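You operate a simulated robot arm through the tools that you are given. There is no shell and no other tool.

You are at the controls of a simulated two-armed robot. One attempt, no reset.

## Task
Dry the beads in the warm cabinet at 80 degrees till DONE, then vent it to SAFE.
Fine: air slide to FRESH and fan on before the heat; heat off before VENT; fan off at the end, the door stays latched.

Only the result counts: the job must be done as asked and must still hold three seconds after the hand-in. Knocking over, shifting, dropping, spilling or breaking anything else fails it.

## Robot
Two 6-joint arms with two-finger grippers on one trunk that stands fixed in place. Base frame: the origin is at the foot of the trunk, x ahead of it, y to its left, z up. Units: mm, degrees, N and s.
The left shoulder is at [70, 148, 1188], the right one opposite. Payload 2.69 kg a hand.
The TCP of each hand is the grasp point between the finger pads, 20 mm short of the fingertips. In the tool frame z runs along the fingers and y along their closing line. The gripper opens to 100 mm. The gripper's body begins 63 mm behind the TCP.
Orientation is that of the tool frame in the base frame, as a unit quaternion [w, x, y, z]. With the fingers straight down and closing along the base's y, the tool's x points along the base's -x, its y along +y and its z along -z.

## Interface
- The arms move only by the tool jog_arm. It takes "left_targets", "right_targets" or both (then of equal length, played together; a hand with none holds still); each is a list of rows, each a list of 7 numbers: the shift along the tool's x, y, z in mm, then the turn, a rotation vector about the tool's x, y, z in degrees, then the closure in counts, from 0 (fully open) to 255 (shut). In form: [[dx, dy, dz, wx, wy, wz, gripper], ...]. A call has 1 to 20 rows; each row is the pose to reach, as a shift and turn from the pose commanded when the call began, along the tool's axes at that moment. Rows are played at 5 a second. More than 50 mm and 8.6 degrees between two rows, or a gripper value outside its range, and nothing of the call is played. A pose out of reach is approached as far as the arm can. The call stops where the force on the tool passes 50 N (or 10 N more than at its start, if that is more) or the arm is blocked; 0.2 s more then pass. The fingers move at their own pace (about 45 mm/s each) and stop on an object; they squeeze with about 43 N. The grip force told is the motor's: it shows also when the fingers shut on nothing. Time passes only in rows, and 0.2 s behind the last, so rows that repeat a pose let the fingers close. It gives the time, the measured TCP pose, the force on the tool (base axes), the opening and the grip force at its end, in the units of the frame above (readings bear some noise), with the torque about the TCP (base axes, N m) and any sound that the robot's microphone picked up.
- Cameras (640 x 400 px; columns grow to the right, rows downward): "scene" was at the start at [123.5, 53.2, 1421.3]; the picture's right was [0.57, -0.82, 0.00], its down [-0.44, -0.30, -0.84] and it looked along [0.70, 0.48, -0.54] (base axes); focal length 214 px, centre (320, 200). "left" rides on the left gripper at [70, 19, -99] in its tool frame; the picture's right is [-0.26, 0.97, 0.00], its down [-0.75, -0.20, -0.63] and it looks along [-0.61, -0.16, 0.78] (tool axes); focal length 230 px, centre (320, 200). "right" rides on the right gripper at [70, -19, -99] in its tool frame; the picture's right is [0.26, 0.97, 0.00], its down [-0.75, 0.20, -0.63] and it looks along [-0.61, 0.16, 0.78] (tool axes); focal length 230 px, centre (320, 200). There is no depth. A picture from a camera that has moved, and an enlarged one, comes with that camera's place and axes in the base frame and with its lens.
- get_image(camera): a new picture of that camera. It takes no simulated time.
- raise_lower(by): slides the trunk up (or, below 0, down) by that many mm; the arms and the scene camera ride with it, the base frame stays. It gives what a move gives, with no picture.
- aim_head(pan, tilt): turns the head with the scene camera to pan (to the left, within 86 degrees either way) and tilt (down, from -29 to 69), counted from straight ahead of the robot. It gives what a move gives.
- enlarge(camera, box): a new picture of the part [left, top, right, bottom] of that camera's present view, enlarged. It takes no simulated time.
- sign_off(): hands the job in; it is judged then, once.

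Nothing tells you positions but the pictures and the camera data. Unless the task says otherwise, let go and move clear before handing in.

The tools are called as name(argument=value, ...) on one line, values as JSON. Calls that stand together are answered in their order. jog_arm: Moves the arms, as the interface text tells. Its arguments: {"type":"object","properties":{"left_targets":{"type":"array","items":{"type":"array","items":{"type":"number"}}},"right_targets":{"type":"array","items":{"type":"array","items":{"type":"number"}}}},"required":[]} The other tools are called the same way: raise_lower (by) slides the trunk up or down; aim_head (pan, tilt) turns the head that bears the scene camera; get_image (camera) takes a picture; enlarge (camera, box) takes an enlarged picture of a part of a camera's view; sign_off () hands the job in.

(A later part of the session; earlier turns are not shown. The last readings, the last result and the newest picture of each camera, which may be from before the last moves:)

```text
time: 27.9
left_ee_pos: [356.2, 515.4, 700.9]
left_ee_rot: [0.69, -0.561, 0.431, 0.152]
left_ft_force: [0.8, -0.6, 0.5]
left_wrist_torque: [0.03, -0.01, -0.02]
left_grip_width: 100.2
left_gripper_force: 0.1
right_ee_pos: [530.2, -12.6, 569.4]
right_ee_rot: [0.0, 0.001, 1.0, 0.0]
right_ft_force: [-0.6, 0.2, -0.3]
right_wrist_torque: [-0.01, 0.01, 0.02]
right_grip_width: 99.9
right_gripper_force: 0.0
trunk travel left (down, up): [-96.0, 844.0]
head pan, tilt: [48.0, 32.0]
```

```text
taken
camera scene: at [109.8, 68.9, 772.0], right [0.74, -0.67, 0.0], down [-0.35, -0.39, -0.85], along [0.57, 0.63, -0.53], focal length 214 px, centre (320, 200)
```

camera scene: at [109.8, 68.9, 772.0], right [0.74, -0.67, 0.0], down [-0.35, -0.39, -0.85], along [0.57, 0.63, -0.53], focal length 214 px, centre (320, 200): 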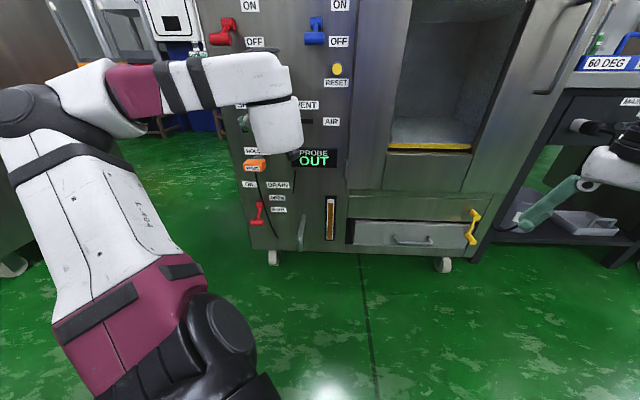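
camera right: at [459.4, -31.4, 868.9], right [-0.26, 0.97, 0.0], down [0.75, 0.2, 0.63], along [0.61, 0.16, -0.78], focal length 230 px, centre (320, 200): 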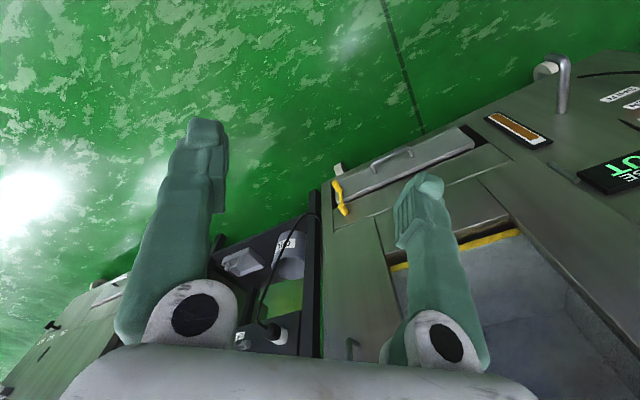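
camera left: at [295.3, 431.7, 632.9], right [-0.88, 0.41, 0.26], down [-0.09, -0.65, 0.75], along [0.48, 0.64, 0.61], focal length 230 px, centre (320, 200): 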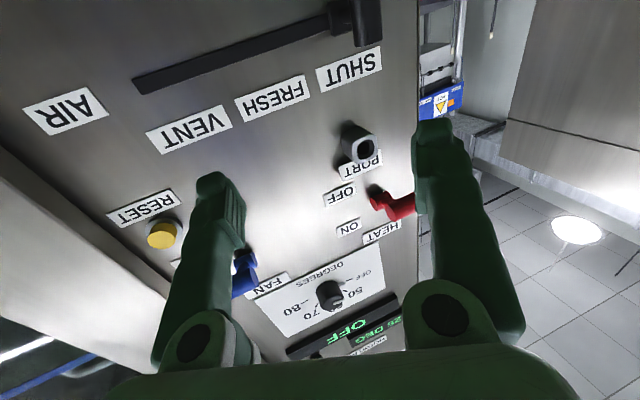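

Roll is unrestricted, so the limit is the upper arm folding back. Poses nearer the panel should therefore suit it better. I'll roll back level, then go straight forward at z≈700, between the port and the slide.

jog_arm(left_targets=[[0, 0, 0, 0, 0, 8, 0], [0, 0, 0, 0, 0, 16, 0], [0, 0, 0, 0, 0, 24, 0], [0, 0, 0, 0, 0, 32, 0], [0, 0, 0, 0, 0, 40, 0]])

jog_arm(left_targets=[[0, -5, 14, 0, 0, 0, 0], [0, -10, 28, 0, 0, 0, 0], [0, -15, 42, 0, 0, 0, 0]])

get_image(camera="left")

```text
time: 29.1
left_ee_pos: [356.1, 517.0, 701.6]
left_ee_rot: [0.596, -0.379, 0.597, 0.38]
left_ft_force: [-0.7, 0.4, 0.9]
left_wrist_torque: [-0.04, 0.0, 0.02]
left_grip_width: 99.8
left_gripper_force: 0.1
right_ee_pos: [530.3, -13.6, 570.4]
right_ee_rot: [-0.001, -0.001, 1.0, 0.0]
right_ft_force: [0.3, 0.1, -0.4]
right_wrist_torque: [0.02, 0.01, 0.0]
right_grip_width: 100.2
right_gripper_force: 0.1
trunk travel left (down, up): [-96.0, 844.0]
head pan, tilt: [48.0, 32.0]
```

```text
time: 29.9
left_ee_pos: [388.7, 548.4, 700.5]
left_ee_rot: [0.596, -0.38, 0.597, 0.379]
left_ft_force: [-0.4, 0.0, -0.2]
left_wrist_torque: [0.01, -0.02, 0.02]
left_grip_width: 100.0
left_gripper_force: 0.1
right_ee_pos: [529.7, -14.1, 569.3]
right_ee_rot: [-0.001, 0.0, 1.0, 0.0]
right_ft_force: [0.9, 0.1, 0.0]
right_wrist_torque: [-0.02, 0.0, 0.02]
right_grip_width: 100.2
right_gripper_force: 0.0
trunk travel left (down, up): [-96.0, 844.0]
head pan, tilt: [48.0, 32.0]
```

```text
taken
camera left: at [329.2, 467.0, 630.5], right [-0.88, 0.41, 0.26], down [-0.09, -0.65, 0.75], along [0.48, 0.64, 0.61], focal length 230 px, centre (320, 200)
```

left: 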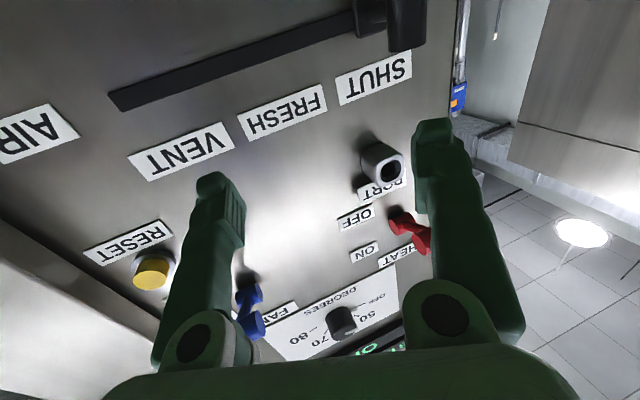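

Forward motion worked: e≈-113, d≈663. Next I'll move left toward e≈-185, keeping the depth.

jog_arm(left_targets=[[0, 22, 8, 0, 0, 0, 0], [0, 44, 16, 0, 0, 0, 0], [0, 66, 24, 0, 0, 0, 0]])

get_image(camera="left")

get_image(camera="scene")

```text
time: 30.7
left_ee_pos: [378.3, 543.9, 705.0]
left_ee_rot: [0.596, -0.38, 0.597, 0.379]
left_ft_force: [-0.9, -0.1, 0.4]
left_wrist_torque: [-0.04, 0.01, 0.01]
left_grip_width: 100.2
left_gripper_force: 0.1
left hand out of reach, approached as far as the arm can: row 1, 2, 3
right_ee_pos: [528.9, -12.7, 569.6]
right_ee_rot: [-0.001, 0.0, 1.0, 0.0]
right_ft_force: [-0.4, -0.3, 0.3]
right_wrist_torque: [0.02, -0.01, 0.01]
right_grip_width: 99.8
right_gripper_force: 0.0
trunk travel left (down, up): [-96.0, 844.0]
head pan, tilt: [48.0, 32.0]
```

```text
taken
camera left: at [320.6, 461.8, 634.1], right [-0.88, 0.41, 0.26], down [-0.09, -0.65, 0.75], along [0.48, 0.64, 0.61], focal length 230 px, centre (320, 200)
```

left: 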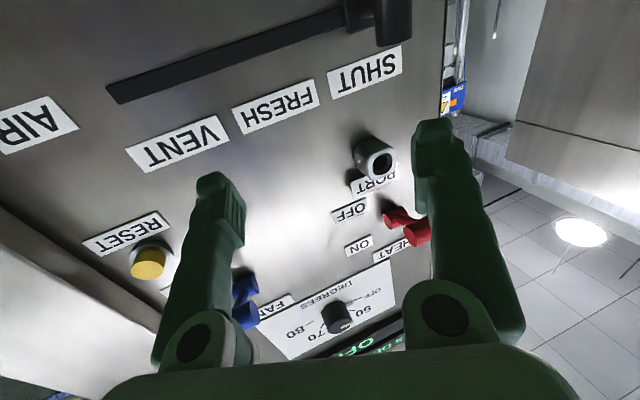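

```text
taken
camera scene: at [109.8, 68.9, 772.0], right [0.74, -0.67, 0.0], down [-0.35, -0.39, -0.85], along [0.57, 0.63, -0.53], focal length 214 px, centre (320, 200)
```

scene: 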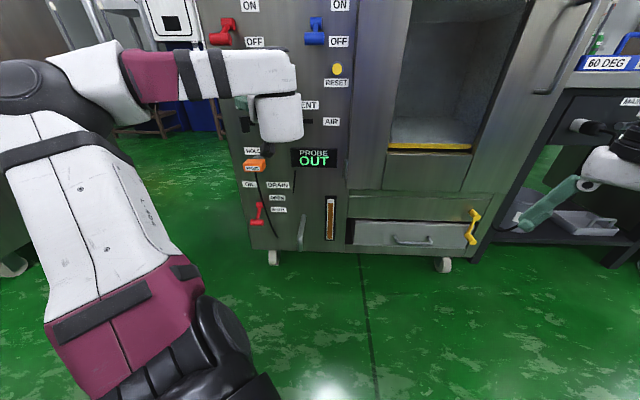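

The sideways limit appears to be a shoulder limit at this hand-to-shoulder height. I'll back off, raise the trunk, and try with the hand pitched downward instead.

jog_arm(left_targets=[[0, -3, -15, 0, 0, 0, 0], [0, -6, -30, 0, 0, 0, 0]])

raise_lower(by=300)

jog_arm(left_targets=[[0, 0, 0, 0, 8, 0, 0], [0, 0, 0, 0, 16, 0, 0], [0, 0, 0, 0, 24, 0, 0], [0, 0, 0, 0, 32, 0, 0], [0, 0, 0, 0, 40, 0, 0]])

get_image(camera="scene")

```text
time: 31.3
left_ee_pos: [372.6, 513.9, 703.0]
left_ee_rot: [0.596, -0.381, 0.597, 0.38]
left_ft_force: [-0.3, -0.1, -0.3]
left_wrist_torque: [0.01, -0.02, -0.03]
left_grip_width: 100.1
left_gripper_force: 0.0
right_ee_pos: [529.9, -13.0, 569.4]
right_ee_rot: [-0.001, 0.001, 1.0, 0.0]
right_ft_force: [-0.7, 0.3, -0.3]
right_wrist_torque: [0.0, -0.03, -0.01]
right_grip_width: 99.8
right_gripper_force: 0.1
trunk travel left (down, up): [-96.0, 844.0]
head pan, tilt: [48.0, 32.0]
```

```text
time: 34.3
left_ee_pos: [372.7, 514.0, 1004.1]
left_ee_rot: [0.597, -0.38, 0.597, 0.379]
left_ft_force: [0.4, 0.7, -0.3]
left_wrist_torque: [0.03, -0.01, 0.01]
left_grip_width: 100.2
left_gripper_force: 0.0
right_ee_pos: [530.2, -13.2, 870.1]
right_ee_rot: [-0.001, 0.0, 1.0, 0.0]
right_ft_force: [0.5, 1.1, 0.4]
right_wrist_torque: [-0.01, -0.01, 0.01]
right_grip_width: 100.0
right_gripper_force: 0.2
trunk travel left (down, up): [-396.0, 544.0]
head pan, tilt: [48.0, 32.0]
```

```text
time: 35.5
left_ee_pos: [373.7, 513.3, 1004.6]
left_ee_rot: [0.355, -0.486, 0.766, 0.225]
left_ft_force: [-0.3, 0.1, 1.1]
left_wrist_torque: [0.01, 0.01, 0.01]
left_grip_width: 100.2
left_gripper_force: 0.1
right_ee_pos: [531.1, -11.8, 870.0]
right_ee_rot: [-0.001, 0.0, 1.0, 0.0]
right_ft_force: [0.1, -0.2, -0.2]
right_wrist_torque: [0.0, 0.04, -0.01]
right_grip_width: 99.8
right_gripper_force: 0.1
trunk travel left (down, up): [-396.0, 544.0]
head pan, tilt: [48.0, 32.0]
```

```text
taken
camera scene: at [110.0, 69.1, 1071.9], right [0.74, -0.67, 0.0], down [-0.35, -0.39, -0.85], along [0.57, 0.63, -0.53], focal length 214 px, centre (320, 200)
```

scene: 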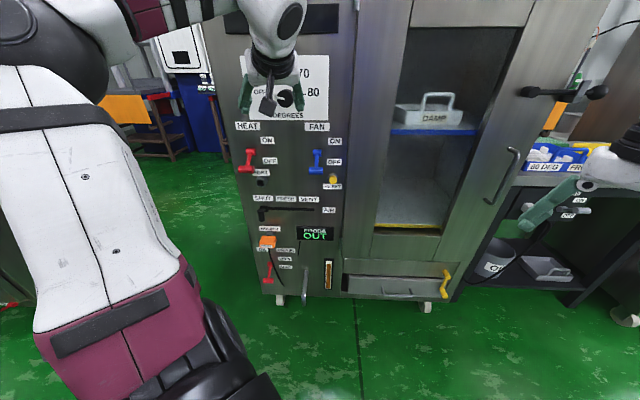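

The hand points 40° down and 65° left without trouble, and the arm is not strained. I'll head for the peg area, staying about 60 mm off the controls.

jog_arm(left_targets=[[28, 12, 30, 0, 0, 0, 0], [56, 24, 60, 0, 0, 0, 0], [84, 36, 90, 0, 0, 0, 0], [112, 48, 120, 0, 0, 0, 0], [140, 60, 150, 0, 0, 0, 0], [168, 72, 180, 0, 0, 0, 0], [196, 84, 209, 0, 0, 0, 0]])

get_image(camera="scene")

get_image(camera="left")

```text
time: 37.1
left_ee_pos: [350.9, 505.0, 670.9]
left_ee_rot: [0.353, -0.485, 0.767, 0.228]
left_ft_force: [0.5, 1.4, -1.1]
left_wrist_torque: [0.02, -0.03, -0.08]
left_grip_width: 99.9
left_gripper_force: 0.1
left hand out of reach, approached as far as the arm can: row 2, 3, 4, 5, 6, 7
right_ee_pos: [531.5, -9.7, 869.1]
right_ee_rot: [-0.002, 0.0, 1.0, -0.003]
right_ft_force: [0.5, 1.2, 0.6]
right_wrist_torque: [-0.14, 0.02, -0.01]
right_grip_width: 100.3
right_gripper_force: 0.0
trunk travel left (down, up): [-396.0, 544.0]
head pan, tilt: [48.0, 32.0]
```

```text
taken
camera scene: at [111.6, 73.5, 1071.4], right [0.74, -0.67, 0.0], down [-0.36, -0.4, -0.85], along [0.57, 0.63, -0.53], focal length 214 px, centre (320, 200)
```

scene: 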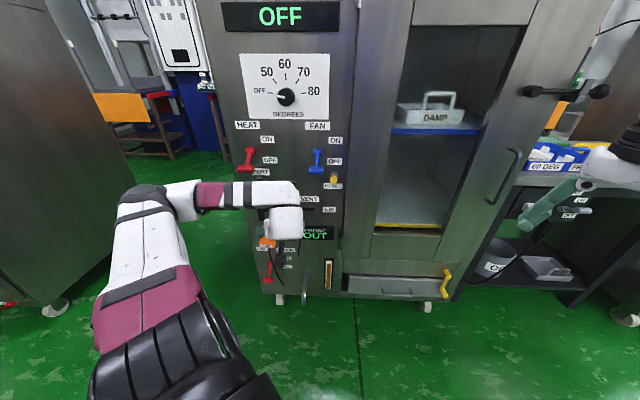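

```text
taken
camera left: at [283.0, 403.2, 680.6], right [-0.8, 0.56, 0.2], down [0.19, -0.08, 0.98], along [0.57, 0.82, -0.04], focal length 230 px, centre (320, 200)
```

left: 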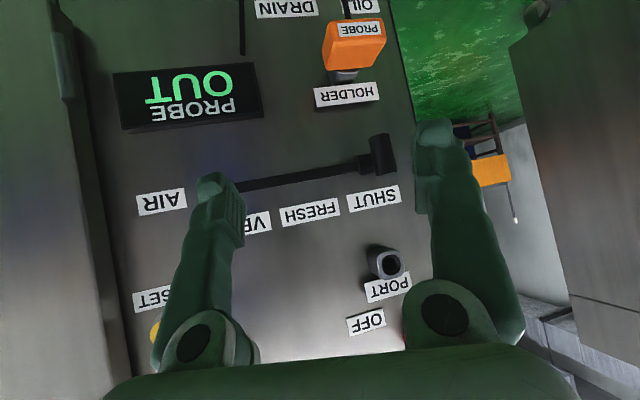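

The pattern suggests the region up and left of the shoulder is the dead zone, so the hand should sit well below the shoulder. I'll raise the trunk 200 mm and approach the peg from there.

raise_lower(by=200)

jog_arm(left_targets=[[16, 13, 27, 0, 0, 0, 0], [33, 27, 54, 0, 0, 0, 0], [50, 40, 82, 0, 0, 0, 0], [66, 54, 109, 0, 0, 0, 0], [83, 68, 136, 0, 0, 0, 0]])

get_image(camera="scene")

get_image(camera="left")

```text
time: 39.3
left_ee_pos: [350.1, 501.9, 873.4]
left_ee_rot: [0.355, -0.484, 0.766, 0.23]
left_ft_force: [0.6, 0.1, 0.3]
left_wrist_torque: [0.01, -0.02, 0.01]
left_grip_width: 100.2
left_gripper_force: 0.0
right_ee_pos: [529.2, -12.6, 1070.5]
right_ee_rot: [-0.001, -0.001, 1.0, 0.0]
right_ft_force: [0.0, 0.7, 0.3]
right_wrist_torque: [-0.03, 0.02, -0.01]
right_grip_width: 99.9
right_gripper_force: 0.2
trunk travel left (down, up): [-596.0, 344.0]
head pan, tilt: [48.0, 32.0]
```

```text
time: 40.5
left_ee_pos: [309.7, 578.2, 723.0]
left_ee_rot: [0.355, -0.484, 0.766, 0.23]
left_ft_force: [0.3, 0.2, -0.6]
left_wrist_torque: [-0.04, -0.01, 0.0]
left_grip_width: 100.0
left_gripper_force: 0.0
right_ee_pos: [528.9, -11.1, 1069.7]
right_ee_rot: [-0.001, 0.0, 1.0, -0.001]
right_ft_force: [0.6, 0.1, 0.0]
right_wrist_torque: [0.01, 0.03, 0.02]
right_grip_width: 100.0
right_gripper_force: 0.0
trunk travel left (down, up): [-596.0, 344.0]
head pan, tilt: [48.0, 32.0]
```

```text
taken
camera scene: at [109.5, 69.9, 1272.0], right [0.74, -0.67, 0.0], down [-0.35, -0.39, -0.85], along [0.57, 0.63, -0.53], focal length 214 px, centre (320, 200)
```

scene: 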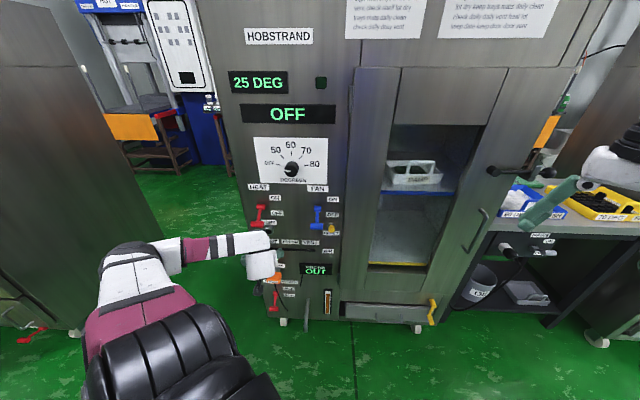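

```text
taken
camera left: at [240.9, 476.5, 732.6], right [-0.8, 0.56, 0.21], down [0.19, -0.09, 0.98], along [0.57, 0.82, -0.03], focal length 230 px, centre (320, 200)
```

left: 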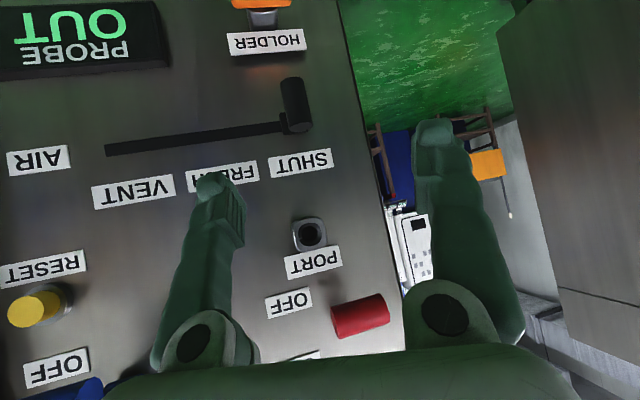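

That pose was reached exactly (e≈-190, d≈628, z≈723). I'll now square the hand to the panel, turning from yaw 65 to 45 while keeping the 40° downward pitch.

jog_arm(left_targets=[[0, 0, 0, 5.1, 0, 4.3, 0], [0, 0, 0, 10.2, 0, 8.6, 0], [0, 0, 0, 15.3, 0, 12.86, 0]])

get_image(camera="left")

enlarge(camera="scene", box=[220, 160, 380, 330])

```text
time: 41.3
left_ee_pos: [310.5, 576.2, 722.6]
left_ee_rot: [0.388, -0.343, 0.84, 0.164]
left_ft_force: [0.3, 0.1, 0.9]
left_wrist_torque: [0.0, 0.02, 0.0]
left_grip_width: 99.9
left_gripper_force: 0.2
right_ee_pos: [530.5, -12.3, 1069.2]
right_ee_rot: [-0.001, 0.0, 1.0, 0.0]
right_ft_force: [0.2, 1.0, 0.9]
right_wrist_torque: [-0.03, 0.0, 0.04]
right_grip_width: 100.1
right_gripper_force: 0.1
trunk travel left (down, up): [-596.0, 344.0]
head pan, tilt: [48.0, 32.0]
```

```text
taken
camera left: at [210.3, 505.5, 733.6], right [-0.56, 0.8, 0.21], down [0.15, -0.15, 0.98], along [0.82, 0.58, -0.04], focal length 230 px, centre (320, 200)
```

left: 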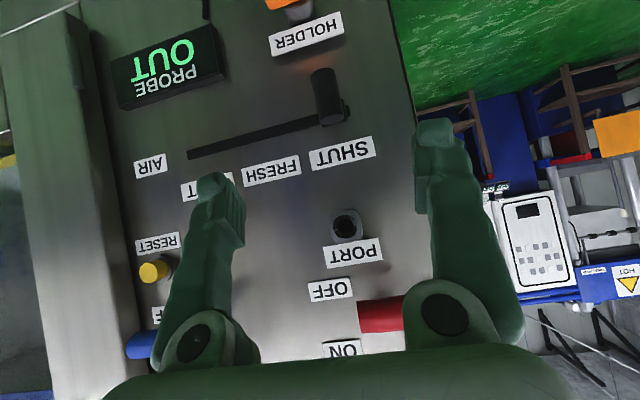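

```text
2.35 times, centred on (300, 245) of scene
camera zoom: at [109.7, 68.9, 1272.0], right [0.74, -0.67, 0.0], down [-0.35, -0.39, -0.85], along [0.57, 0.63, -0.53], focal length 505 px, centre (367, 94)
```

zoom: 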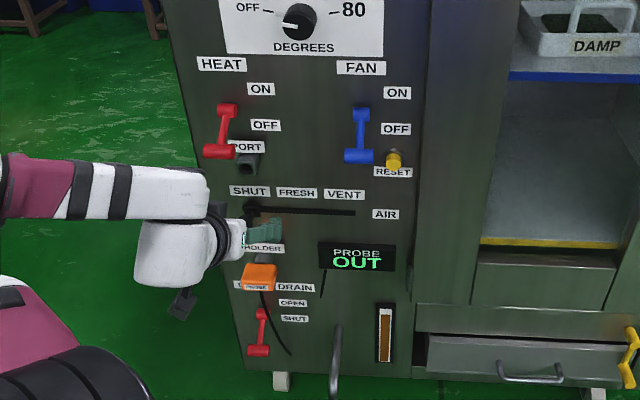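

enlarge(camera="left", box=[240, 20, 440, 145])

enlarge(camera="scene", box=[240, 220, 330, 280])

```text
3.20 times, centred on (340, 82) of left
camera zoom: at [210.3, 505.5, 733.6], right [-0.56, 0.8, 0.21], down [0.15, -0.15, 0.98], along [0.82, 0.58, -0.04], focal length 736 px, centre (256, 576)
```

zoom: 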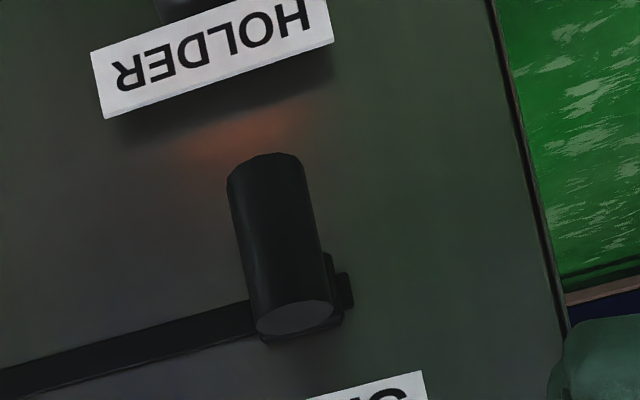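

```text
6.67 times, centred on (285, 250) of scene
camera zoom: at [109.7, 68.9, 1272.0], right [0.74, -0.67, 0.0], down [-0.35, -0.39, -0.85], along [0.57, 0.63, -0.53], focal length 1430 px, centre (553, -133)
```

zoom: 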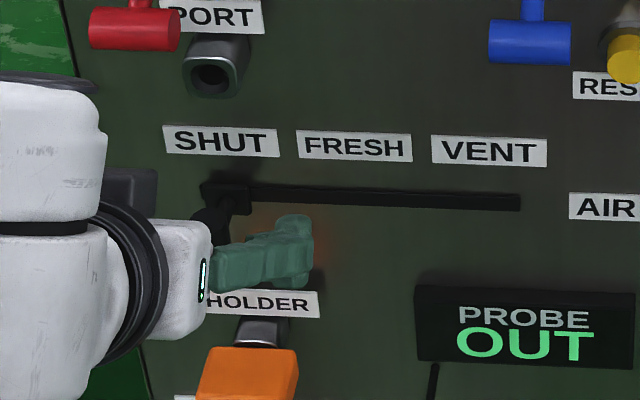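

The slide handle is a vertical cylinder about 21 mm across, near e=-202, d=710, z=616–658. I'll approach along the tool axis with the fingers part-open on either side of it.

jog_arm(left_targets=[[6, 7, 20, 0, 0, 0, 80], [12, 14, 39, 0, 0, 0, 80], [12, 14, 60, 0, 0, 0, 80], [12, 14, 80, 0, 0, 0, 80]])

get_image(camera="left")

enlarge(camera="scene", box=[220, 200, 330, 280])

```text
time: 42.3
left_ee_pos: [337.9, 624.9, 663.1]
left_ee_rot: [0.389, -0.343, 0.839, 0.165]
left_ft_force: [0.2, 0.3, -0.1]
left_wrist_torque: [0.0, 0.02, -0.01]
left_grip_width: 68.8
left_gripper_force: 0.1
right_ee_pos: [529.2, -12.6, 1069.4]
right_ee_rot: [-0.001, 0.0, 1.0, -0.001]
right_ft_force: [-0.6, 0.6, -0.4]
right_wrist_torque: [-0.03, 0.04, 0.02]
right_grip_width: 100.3
right_gripper_force: 0.1
trunk travel left (down, up): [-596.0, 344.0]
head pan, tilt: [48.0, 32.0]
```

```text
taken
camera left: at [238.7, 553.3, 672.8], right [-0.56, 0.8, 0.21], down [0.15, -0.15, 0.98], along [0.82, 0.58, -0.04], focal length 230 px, centre (320, 200)
```

left: 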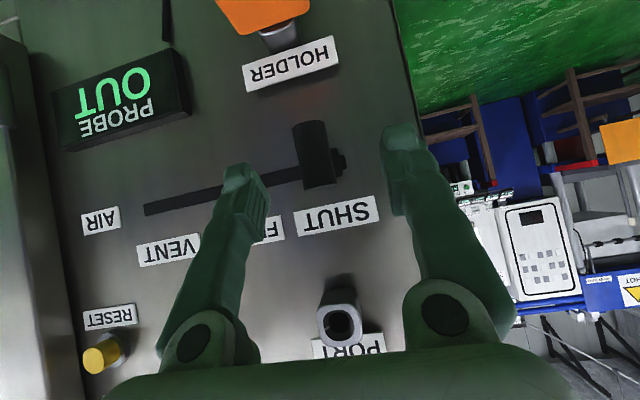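

```text
5.00 times, centred on (275, 240) of scene
camera zoom: at [110.4, 69.7, 1271.9], right [0.74, -0.67, 0.0], down [-0.36, -0.39, -0.85], along [0.57, 0.63, -0.53], focal length 1072 px, centre (545, 0)
```

zoom: 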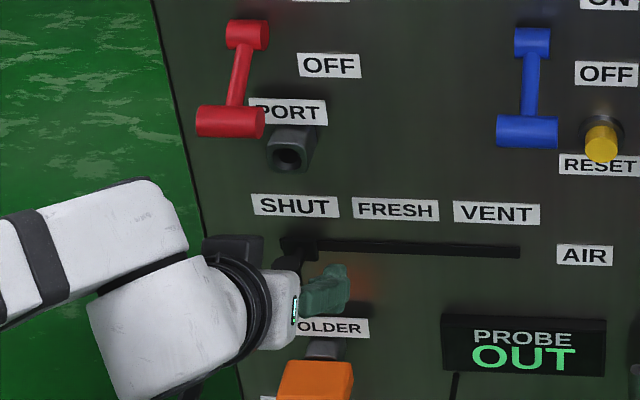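

The handle sits centred between the fingertips. I'll advance 37 mm and close on it.

jog_arm(left_targets=[[0, 0, 12, 0, 0, 0, 80], [0, 0, 25, 0, 0, 0, 80], [0, 0, 37, 0, 0, 0, 80], [0, 0, 37, 0, 0, 0, 150], [0, 0, 37, 0, 0, 0, 220], [0, 0, 37, 0, 0, 0, 230], [0, 0, 37, 0, 0, 0, 230]])

get_image(camera="left")

```text
time: 43.9
left_ee_pos: [360.0, 643.7, 638.4]
left_ee_rot: [0.389, -0.343, 0.84, 0.162]
left_ft_force: [12.8, -8.3, -3.2]
left_wrist_torque: [-0.27, -0.06, -0.02]
left_grip_width: 18.0
left_gripper_force: 27.1
right_ee_pos: [531.8, -13.9, 1067.8]
right_ee_rot: [-0.002, 0.0, 1.0, 0.0]
right_ft_force: [0.5, 0.0, 0.7]
right_wrist_torque: [-0.01, -0.03, -0.03]
right_grip_width: 100.1
right_gripper_force: 0.0
trunk travel left (down, up): [-596.0, 344.0]
head pan, tilt: [48.0, 32.0]
```

```text
taken
camera left: at [260.5, 571.5, 648.5], right [-0.56, 0.8, 0.2], down [0.15, -0.15, 0.98], along [0.82, 0.58, -0.04], focal length 230 px, centre (320, 200)
```

left: 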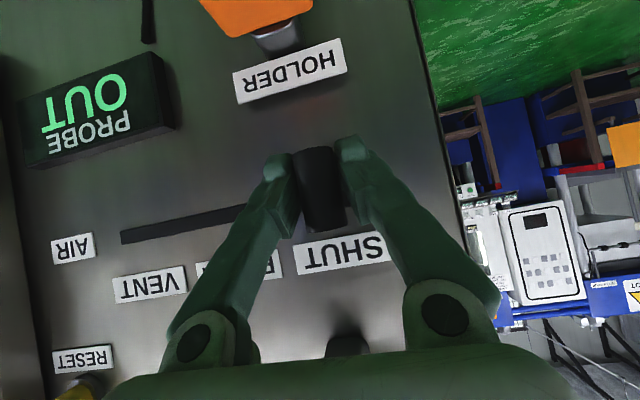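

The handle is gripped at e≈-200.6, which matches the SHUT label. I'll slide it 80 mm right to FRESH (e≈-121).

jog_arm(left_targets=[[0, -10, 0, 0, 0, 0, 230], [0, -20, 0, 0, 0, 0, 230], [0, -30, 0, 0, 0, 0, 230], [0, -40, 0, 0, 0, 0, 230], [0, -50, 0, 0, 0, 0, 230], [0, -60, 0, 0, 0, 0, 230], [0, -70, 0, 0, 0, 0, 230], [0, -80, 0, 0, 0, 0, 230]])

get_image(camera="left")

get_image(camera="scene")

```text
time: 45.7
left_ee_pos: [414.6, 589.5, 637.9]
left_ee_rot: [0.39, -0.342, 0.839, 0.165]
left_ft_force: [17.0, 17.4, 11.9]
left_wrist_torque: [0.56, -0.42, 0.04]
left_grip_width: 16.9
left_gripper_force: 42.0
right_ee_pos: [530.5, -13.3, 1068.9]
right_ee_rot: [-0.002, 0.002, 1.0, 0.0]
right_ft_force: [0.0, -0.6, -0.3]
right_wrist_torque: [0.04, 0.0, -0.01]
right_grip_width: 100.1
right_gripper_force: 0.0
trunk travel left (down, up): [-596.0, 344.0]
head pan, tilt: [48.0, 32.0]
```

```text
taken
camera left: at [315.7, 517.1, 648.2], right [-0.56, 0.8, 0.21], down [0.15, -0.15, 0.98], along [0.82, 0.58, -0.03], focal length 230 px, centre (320, 200)
```

left: 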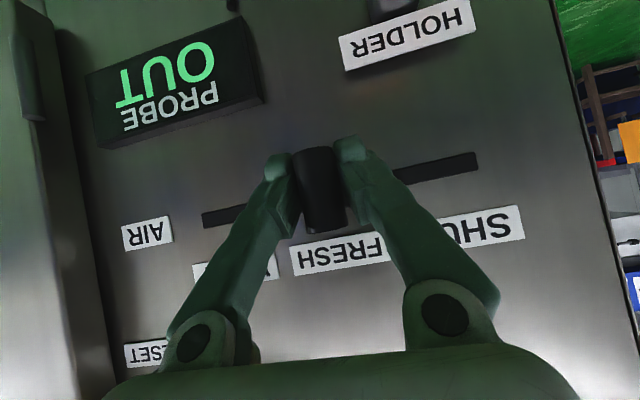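

```text
taken
camera scene: at [111.3, 69.4, 1271.8], right [0.74, -0.67, 0.0], down [-0.36, -0.39, -0.85], along [0.57, 0.63, -0.53], focal length 214 px, centre (320, 200)
```

scene: 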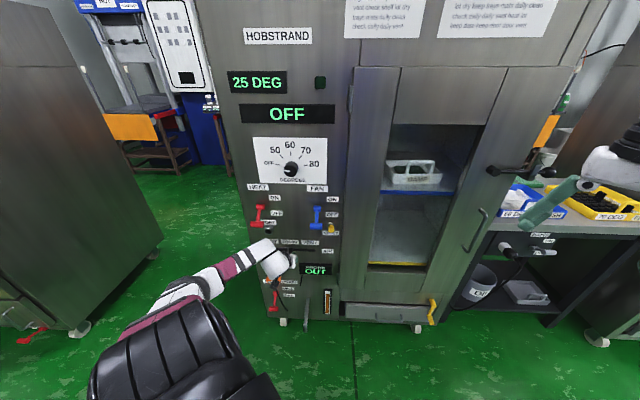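

The handle is about 3 mm short of FRESH by comparison with the SHUT alignment. I'll nudge it 3 mm, release, and back off.

jog_arm(left_targets=[[0, -3, 0, 0, 0, 0, 230], [0, -3, 0, 0, 0, 0, 150], [0, -3, 0, 0, 0, 0, 80], [0, -3, 0, 0, 0, 0, 80], [0, -3, 0, 0, 0, 0, 80], [0, -3, -20, 0, 0, 0, 80], [0, -3, -50, 0, 0, 0, 80], [0, -3, -90, 0, 0, 0, 80]])

get_image(camera="left")

get_image(camera="scene")

```text
time: 47.5
left_ee_pos: [366.8, 536.3, 698.5]
left_ee_rot: [0.387, -0.343, 0.84, 0.163]
left_ft_force: [0.5, 0.0, 0.5]
left_wrist_torque: [0.0, -0.02, 0.01]
left_grip_width: 68.5
left_gripper_force: 0.0
right_ee_pos: [528.9, -12.7, 1070.8]
right_ee_rot: [-0.001, 0.0, 1.0, 0.0]
right_ft_force: [0.9, -0.6, -0.1]
right_wrist_torque: [0.01, 0.01, 0.0]
right_grip_width: 99.8
right_gripper_force: 0.0
trunk travel left (down, up): [-596.0, 344.0]
head pan, tilt: [48.0, 32.0]
```

```text
taken
camera left: at [267.1, 465.2, 708.6], right [-0.56, 0.8, 0.21], down [0.15, -0.15, 0.98], along [0.81, 0.58, -0.04], focal length 230 px, centre (320, 200)
```

left: 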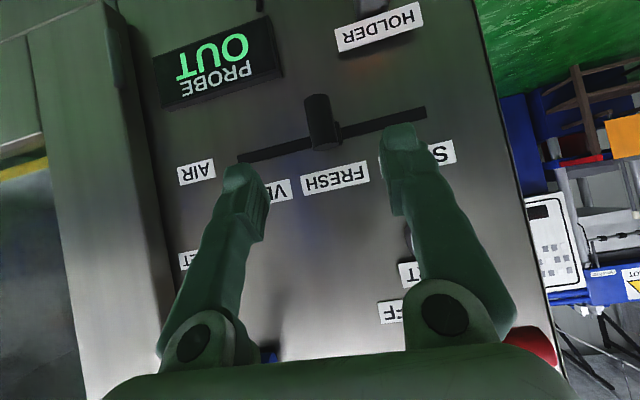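

```text
taken
camera scene: at [108.9, 68.2, 1272.1], right [0.74, -0.67, 0.0], down [-0.35, -0.39, -0.85], along [0.57, 0.63, -0.53], focal length 214 px, centre (320, 200)
```

scene: 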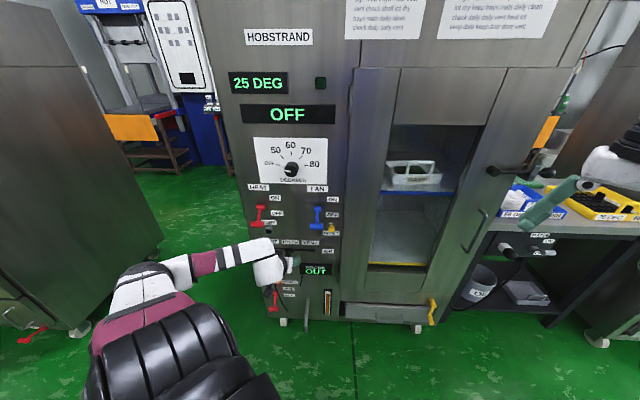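

The slide is at FRESH. Next is the FAN lever, whose handle is a bar at about e=-14, d=695, z=813. I'll close the fingers, level the hand and place it below and in front of that bar.

jog_arm(left_targets=[[-9, -21, -8, 0, -8, 0, 150], [-18, -42, -16, 0, -16, 0, 255], [-27, -63, -23, 0, -24, 0, 255], [-36, -84, -31, 0, -32, 0, 255], [-46, -106, -38, 0, -40, 0, 255]])

get_image(camera="left")

get_image(camera="scene")

```text
time: 48.7
left_ee_pos: [391.2, 491.1, 950.7]
left_ee_rot: [0.583, -0.294, 0.716, 0.246]
left_ft_force: [0.0, 0.7, 0.0]
left_wrist_torque: [-0.01, 0.01, -0.04]
left_grip_width: 0.0
left_gripper_force: 28.3
left hand out of reach, approached as far as the arm can: row 1, 2, 3, 4, 5
right_ee_pos: [529.9, -13.5, 1069.7]
right_ee_rot: [-0.001, 0.001, 1.0, -0.001]
right_ft_force: [-1.0, 0.4, -0.3]
right_wrist_torque: [-0.01, 0.01, 0.0]
right_grip_width: 100.0
right_gripper_force: 0.1
trunk travel left (down, up): [-596.0, 344.0]
head pan, tilt: [48.0, 32.0]
```

```text
taken
camera left: at [299.6, 425.2, 902.7], right [-0.64, 0.72, 0.26], down [-0.18, -0.48, 0.86], along [0.74, 0.51, 0.44], focal length 230 px, centre (320, 200)
```

left: 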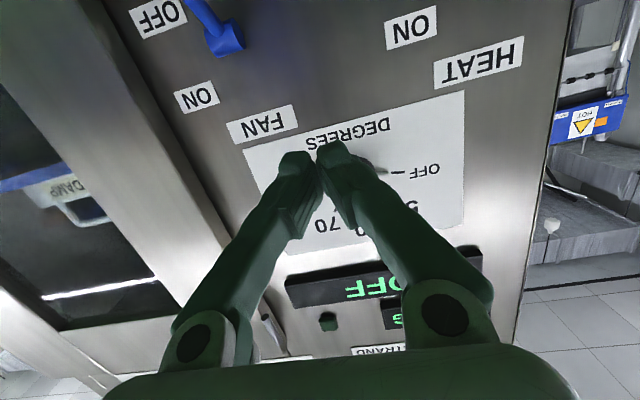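

```text
taken
camera scene: at [109.8, 69.0, 1271.9], right [0.74, -0.67, 0.0], down [-0.35, -0.39, -0.85], along [0.57, 0.63, -0.53], focal length 214 px, centre (320, 200)
```

scene: 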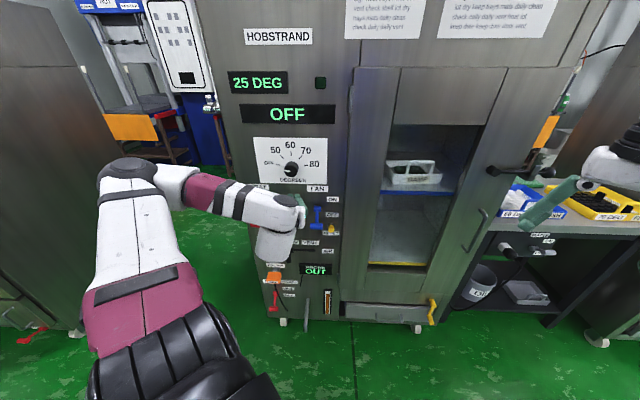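

The levelled pose wasn't reachable here and the hand drifted up to z≈950, though it stayed clear of everything. Level poses need a lower shoulder, so I'll lower the trunk now and then set the hand.

raise_lower(by=-250)

jog_arm(left_targets=[[0, 0, 0, 0, -5.5, 0, 255], [0, 0, 0, 0, -11, 0, 255]])

get_image(camera="left")

```text
time: 51.3
left_ee_pos: [391.6, 490.8, 700.7]
left_ee_rot: [0.582, -0.294, 0.717, 0.245]
left_ft_force: [0.7, 0.1, -0.4]
left_wrist_torque: [-0.03, 0.05, -0.03]
left_grip_width: 0.1
left_gripper_force: 30.3
right_ee_pos: [530.3, -12.0, 819.4]
right_ee_rot: [-0.001, 0.0, 1.0, 0.0]
right_ft_force: [0.1, -0.2, 0.3]
right_wrist_torque: [0.03, 0.03, 0.0]
right_grip_width: 100.2
right_gripper_force: 0.0
trunk travel left (down, up): [-346.0, 594.0]
head pan, tilt: [48.0, 32.0]
```

```text
time: 51.9
left_ee_pos: [376.5, 497.5, 749.6]
left_ee_rot: [0.631, -0.28, 0.67, 0.272]
left_ft_force: [0.4, 0.2, -0.6]
left_wrist_torque: [0.0, -0.01, 0.0]
left_grip_width: 0.0
left_gripper_force: 29.2
left hand out of reach, approached as far as the arm can: row 1, 2
right_ee_pos: [531.0, -14.6, 820.0]
right_ee_rot: [-0.002, 0.001, 1.0, -0.001]
right_ft_force: [-0.4, 0.2, -0.4]
right_wrist_torque: [-0.01, 0.0, -0.03]
right_grip_width: 99.8
right_gripper_force: 0.0
trunk travel left (down, up): [-346.0, 594.0]
head pan, tilt: [48.0, 32.0]
```

```text
taken
camera left: at [291.3, 436.4, 685.3], right [-0.68, 0.68, 0.27], down [-0.26, -0.57, 0.78], along [0.69, 0.46, 0.56], focal length 230 px, centre (320, 200)
```

left: 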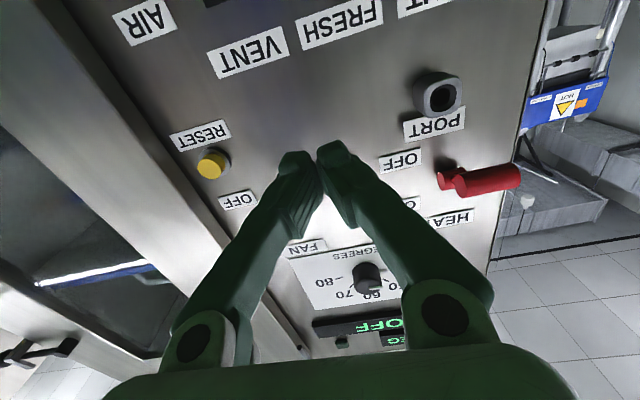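

raise_lower(by=-100)

jog_arm(left_targets=[[-30, -18, 5, 0, -1, 0, 255], [-60, -36, 10, 0, -2, 0, 255], [-90, -54, 15, 0, -3, 0, 255], [-115, -72, 20, 0, -3, 0, 255]])

get_image(camera="left")

get_image(camera="scene")

```text
time: 53.2
left_ee_pos: [376.6, 497.7, 650.7]
left_ee_rot: [0.631, -0.28, 0.671, 0.272]
left_ft_force: [-0.1, 0.6, 0.7]
left_wrist_torque: [-0.02, -0.01, 0.02]
left_grip_width: 0.1
left_gripper_force: 29.8
right_ee_pos: [528.7, -12.2, 720.6]
right_ee_rot: [-0.001, 0.001, 1.0, 0.0]
right_ft_force: [1.6, 0.1, -0.3]
right_wrist_torque: [0.03, 0.0, 0.02]
right_grip_width: 99.8
right_gripper_force: 0.0
trunk travel left (down, up): [-246.0, 694.0]
head pan, tilt: [48.0, 32.0]
```

```text
time: 54.2
left_ee_pos: [448.1, 466.5, 763.5]
left_ee_rot: [0.648, -0.273, 0.654, 0.28]
left_ft_force: [-0.7, -0.2, 0.5]
left_wrist_torque: [0.02, 0.02, -0.02]
left_grip_width: 0.0
left_gripper_force: 29.2
right_ee_pos: [530.4, -12.0, 720.4]
right_ee_rot: [-0.001, 0.001, 1.0, -0.001]
right_ft_force: [0.1, -0.5, 0.2]
right_wrist_torque: [0.01, 0.03, 0.0]
right_grip_width: 100.1
right_gripper_force: 0.0
trunk travel left (down, up): [-246.0, 694.0]
head pan, tilt: [48.0, 32.0]
```

```text
taken
camera left: at [364.4, 407.7, 693.7], right [-0.69, 0.67, 0.27], down [-0.29, -0.6, 0.75], along [0.66, 0.44, 0.6], focal length 230 px, centre (320, 200)
```

left: 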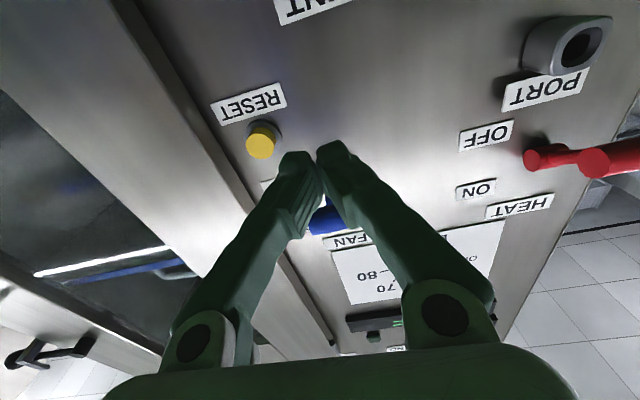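

```text
taken
camera scene: at [110.2, 68.9, 921.9], right [0.74, -0.67, 0.0], down [-0.36, -0.39, -0.85], along [0.57, 0.63, -0.53], focal length 214 px, centre (320, 200)
```

scene: 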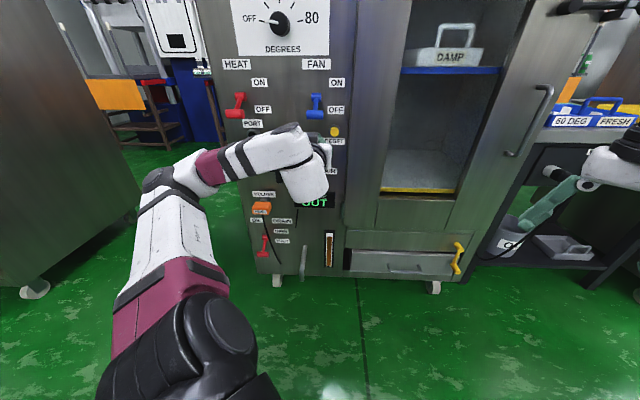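

The fingertips are directly below the FAN handle, at e≈-13, z≈764. I'll move in under it and push up slowly.

jog_arm(left_targets=[[-5, 0, 18, 0, 0, 0, 255], [-10, 0, 36, 0, 0, 0, 255], [-22, 0, 36, 0, 0, 0, 255], [-34, 0, 36, 0, 0, 0, 255], [-46, 0, 36, 0, 0, 0, 255], [-58, 0, 36, 0, 0, 0, 255], [-70, 0, 36, 0, 0, 0, 255]])

get_image(camera="left")

get_image(camera="scene")

```text
time: 55.8
left_ee_pos: [473.8, 490.3, 833.8]
left_ee_rot: [0.648, -0.273, 0.654, 0.279]
left_ft_force: [-1.4, -0.6, -2.6]
left_wrist_torque: [-0.03, -0.02, 0.04]
left_grip_width: 0.0
left_gripper_force: 29.1
right_ee_pos: [530.2, -12.9, 720.5]
right_ee_rot: [-0.001, 0.0, 1.0, 0.0]
right_ft_force: [0.8, -0.7, -0.2]
right_wrist_torque: [0.03, -0.04, 0.01]
right_grip_width: 99.9
right_gripper_force: 0.0
trunk travel left (down, up): [-246.0, 694.0]
head pan, tilt: [48.0, 32.0]
```

```text
taken
camera left: at [390.0, 432.9, 763.3], right [-0.69, 0.67, 0.27], down [-0.28, -0.6, 0.75], along [0.66, 0.44, 0.6], focal length 230 px, centre (320, 200)
```

left: 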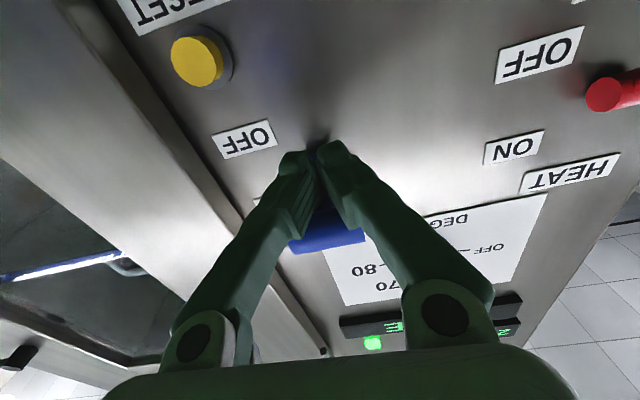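

```text
taken
camera scene: at [109.8, 69.2, 921.9], right [0.74, -0.67, 0.0], down [-0.35, -0.39, -0.85], along [0.57, 0.63, -0.53], focal length 214 px, centre (320, 200)
```

scene: 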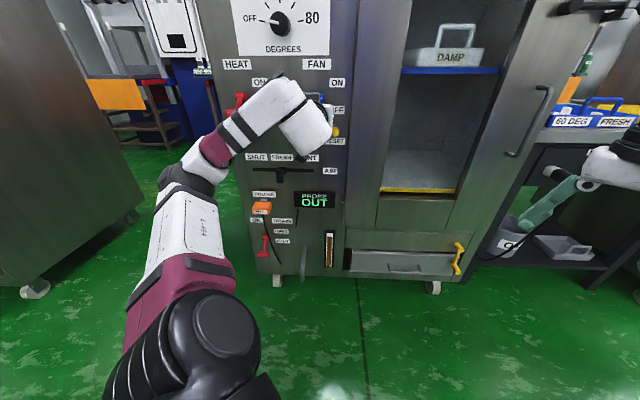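

The lever is lifting and the green lamp appears lit. I'll keep pushing up to the end stop.

jog_arm(left_targets=[[-10, 0, 2, 0, 0, 0, 255], [-20, 0, 4, 0, 0, 0, 255], [-30, 0, 6, 0, 0, 0, 255], [-40, 0, 6, 0, 0, 0, 255], [-48, 0, 6, 0, 0, 0, 255]])

get_image(camera="left")

enlarge(camera="scene", box=[220, 40, 360, 170])

```text
time: 56.7
left_ee_pos: [479.9, 493.5, 856.0]
left_ee_rot: [0.638, -0.273, 0.665, 0.275]
left_ft_force: [-3.0, -6.1, -11.9]
left_wrist_torque: [-0.06, 0.07, 0.0]
left_grip_width: 6.1
left_gripper_force: 29.5
right_ee_pos: [529.9, -11.8, 719.5]
right_ee_rot: [-0.003, 0.0, 1.0, -0.001]
right_ft_force: [-0.3, 0.2, -0.2]
right_wrist_torque: [-0.01, 0.01, -0.04]
right_grip_width: 100.2
right_gripper_force: 0.1
trunk travel left (down, up): [-246.0, 694.0]
head pan, tilt: [48.0, 32.0]
stopped in row 4 (left hand): the force on the tool passed its limit at 61 N (the readings are from after the stop); the commanded pose is now the measured one
```

```text
taken
camera left: at [394.0, 434.9, 788.8], right [-0.68, 0.68, 0.27], down [-0.27, -0.58, 0.77], along [0.68, 0.45, 0.58], focal length 230 px, centre (320, 200)
```

left: 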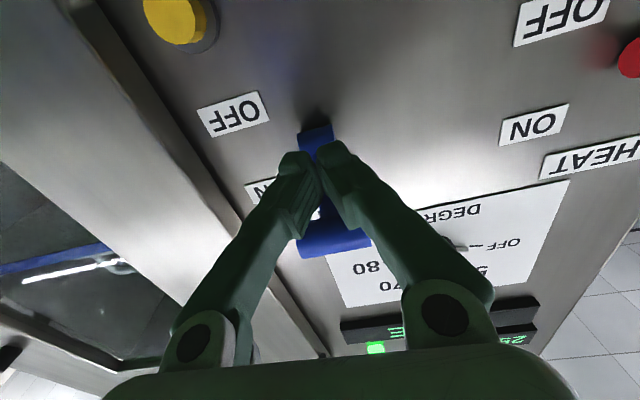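

```text
3.08 times, centred on (290, 105) of scene
camera zoom: at [110.4, 69.8, 921.9], right [0.74, -0.67, 0.0], down [-0.36, -0.39, -0.85], along [0.57, 0.63, -0.53], focal length 660 px, centre (412, 492)
```

zoom: 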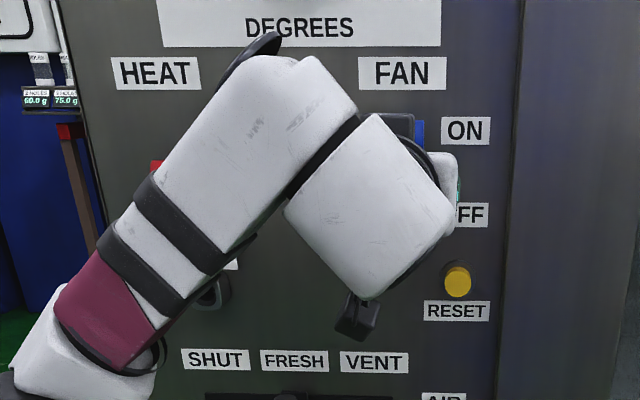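

The FAN lever is up. I'll open the fingers slightly so they don't drag the stem, drop a little and back out.

jog_arm(left_targets=[[3, 0, 0, 0, 0, 0, 200], [8, 0, 0, 0, 0, 0, 200], [14, 0, -10, 0, 0, 0, 200], [14, 0, -40, 0, 0, 0, 200], [14, 0, -75, 0, 0, 0, 200]])

get_image(camera="left")

get_image(camera="scene")

```text
time: 57.9
left_ee_pos: [424.4, 439.3, 845.6]
left_ee_rot: [0.641, -0.272, 0.663, 0.276]
left_ft_force: [-0.4, 0.6, 0.0]
left_wrist_torque: [0.0, -0.01, 0.0]
left_grip_width: 21.5
left_gripper_force: 0.1
right_ee_pos: [530.3, -12.6, 720.1]
right_ee_rot: [-0.001, 0.0, 1.0, 0.0]
right_ft_force: [0.2, -1.3, 0.3]
right_wrist_torque: [-0.01, -0.03, 0.01]
right_grip_width: 100.1
right_gripper_force: 0.0
trunk travel left (down, up): [-246.0, 694.0]
head pan, tilt: [48.0, 32.0]
```

```text
taken
camera left: at [339.3, 380.8, 778.6], right [-0.68, 0.68, 0.27], down [-0.28, -0.58, 0.76], along [0.68, 0.45, 0.59], focal length 230 px, centre (320, 200)
```

left: 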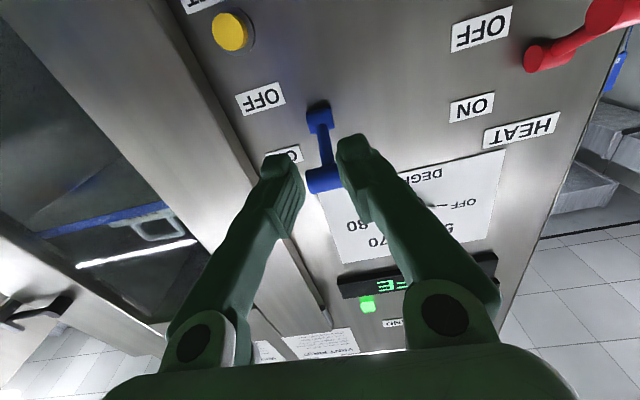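

```text
taken
camera scene: at [109.6, 68.8, 922.0], right [0.74, -0.67, 0.0], down [-0.35, -0.39, -0.85], along [0.57, 0.63, -0.53], focal length 214 px, centre (320, 200)
```

scene: 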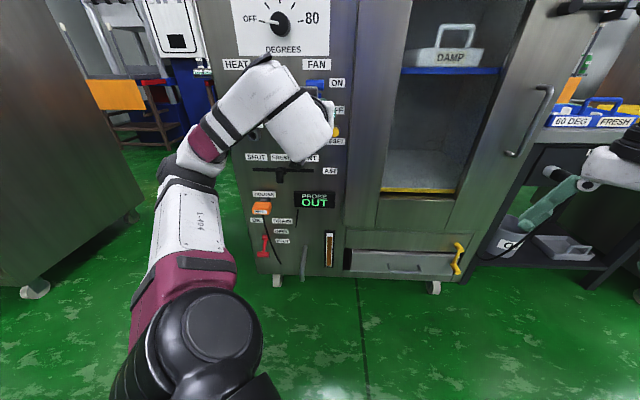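

The fan is on and its lamp is green. Next is the temperature knob (e≈-93, z≈1000), so I'll raise the trunk and bring the level hand in front of it at a safe distance.

raise_lower(by=300)

jog_arm(left_targets=[[0, 0, 25, 0, -2, 0, 80], [0, 0, 50, 0, -2, 0, 80], [30, 17, 50, 0, -2, 0, 80], [60, 34, 50, 0, -2, 0, 80], [90, 51, 50, 0, -2, 0, 80], [120, 68, 50, 0, -2, 0, 80], [145, 82, 50, 0, -2, 0, 80]])

get_image(camera="left")

get_image(camera="scene")

```text
time: 60.9
left_ee_pos: [425.2, 439.1, 1146.2]
left_ee_rot: [0.64, -0.272, 0.663, 0.276]
left_ft_force: [-0.7, -0.2, -0.2]
left_wrist_torque: [-0.01, 0.0, -0.01]
left_grip_width: 21.6
left_gripper_force: 0.0
right_ee_pos: [529.9, -13.4, 1019.4]
right_ee_rot: [-0.001, 0.0, 1.0, 0.0]
right_ft_force: [-0.8, -0.6, 0.5]
right_wrist_torque: [0.01, 0.02, -0.03]
right_grip_width: 100.0
right_gripper_force: 0.0
trunk travel left (down, up): [-546.0, 394.0]
head pan, tilt: [48.0, 32.0]
```

```text
time: 62.5
left_ee_pos: [421.0, 503.3, 990.9]
left_ee_rot: [0.651, -0.268, 0.654, 0.278]
left_ft_force: [0.9, -0.4, -0.2]
left_wrist_torque: [-0.01, -0.05, -0.01]
left_grip_width: 68.8
left_gripper_force: 0.0
left hand out of reach, approached as far as the arm can: row 5, 6, 7
right_ee_pos: [531.0, -7.7, 1018.9]
right_ee_rot: [-0.001, -0.001, 1.0, -0.002]
right_ft_force: [-0.2, 1.2, 0.0]
right_wrist_torque: [-0.04, 0.02, 0.02]
right_grip_width: 100.0
right_gripper_force: 0.0
trunk travel left (down, up): [-546.0, 394.0]
head pan, tilt: [48.0, 32.0]
```

```text
taken
camera left: at [337.7, 446.4, 920.0], right [-0.69, 0.67, 0.27], down [-0.29, -0.6, 0.75], along [0.67, 0.43, 0.61], focal length 230 px, centre (320, 200)
```

left: 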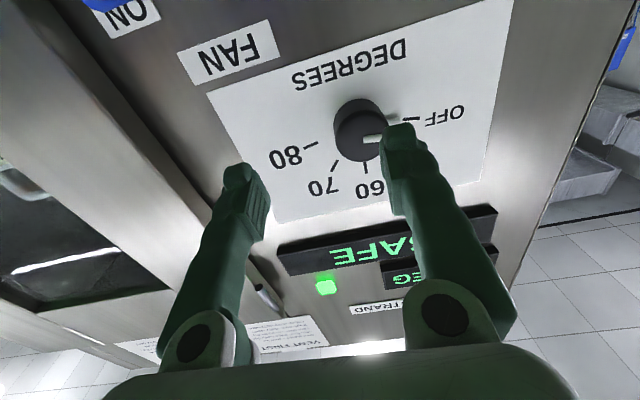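

```text
taken
camera scene: at [110.9, 74.6, 1221.6], right [0.74, -0.67, 0.0], down [-0.36, -0.4, -0.85], along [0.57, 0.63, -0.53], focal length 214 px, centre (320, 200)
```

scene: 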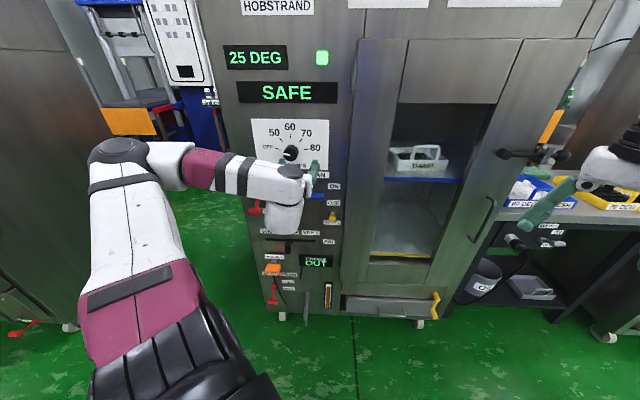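

With the fan on, the display now reads SAFE. The level, square pose can't quite get to the knob, so I'll try yawing 20° left and moving over.

jog_arm(left_targets=[[-3, 12, 4, -7, 0, 0, 80], [-6, 24, 8, -14, 0, 0, 80], [-9, 35, 10, -20, 0, 0, 80]])

get_image(camera="left")

get_image(camera="scene")

```text
time: 63.3
left_ee_pos: [384.7, 538.9, 1014.7]
left_ee_rot: [0.595, -0.376, 0.594, 0.389]
left_ft_force: [0.1, -0.1, 0.3]
left_wrist_torque: [0.01, 0.0, 0.02]
left_grip_width: 68.2
left_gripper_force: 0.0
left hand out of reach, approached as far as the arm can: row 1, 2, 3
right_ee_pos: [529.1, -13.2, 1019.7]
right_ee_rot: [-0.001, 0.0, 1.0, 0.0]
right_ft_force: [-0.6, 0.4, -1.0]
right_wrist_torque: [-0.01, 0.02, 0.0]
right_grip_width: 99.8
right_gripper_force: 0.1
trunk travel left (down, up): [-546.0, 394.0]
head pan, tilt: [48.0, 32.0]
```

```text
taken
camera left: at [325.8, 457.1, 943.1], right [-0.88, 0.4, 0.27], down [-0.07, -0.67, 0.74], along [0.47, 0.63, 0.61], focal length 230 px, centre (320, 200)
```

left: 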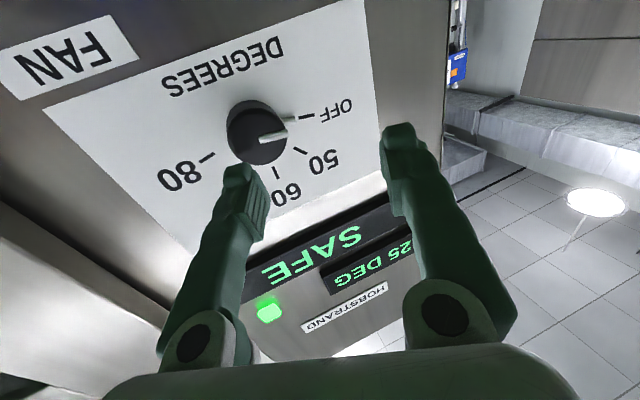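

```text
taken
camera scene: at [109.6, 68.6, 1222.0], right [0.74, -0.67, 0.0], down [-0.35, -0.39, -0.85], along [0.57, 0.63, -0.53], focal length 214 px, centre (320, 200)
```

scene: 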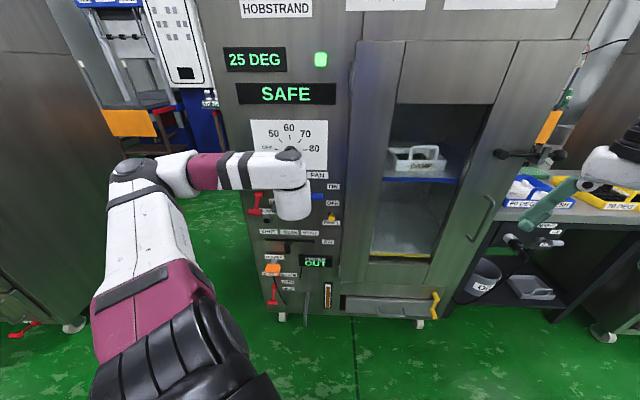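

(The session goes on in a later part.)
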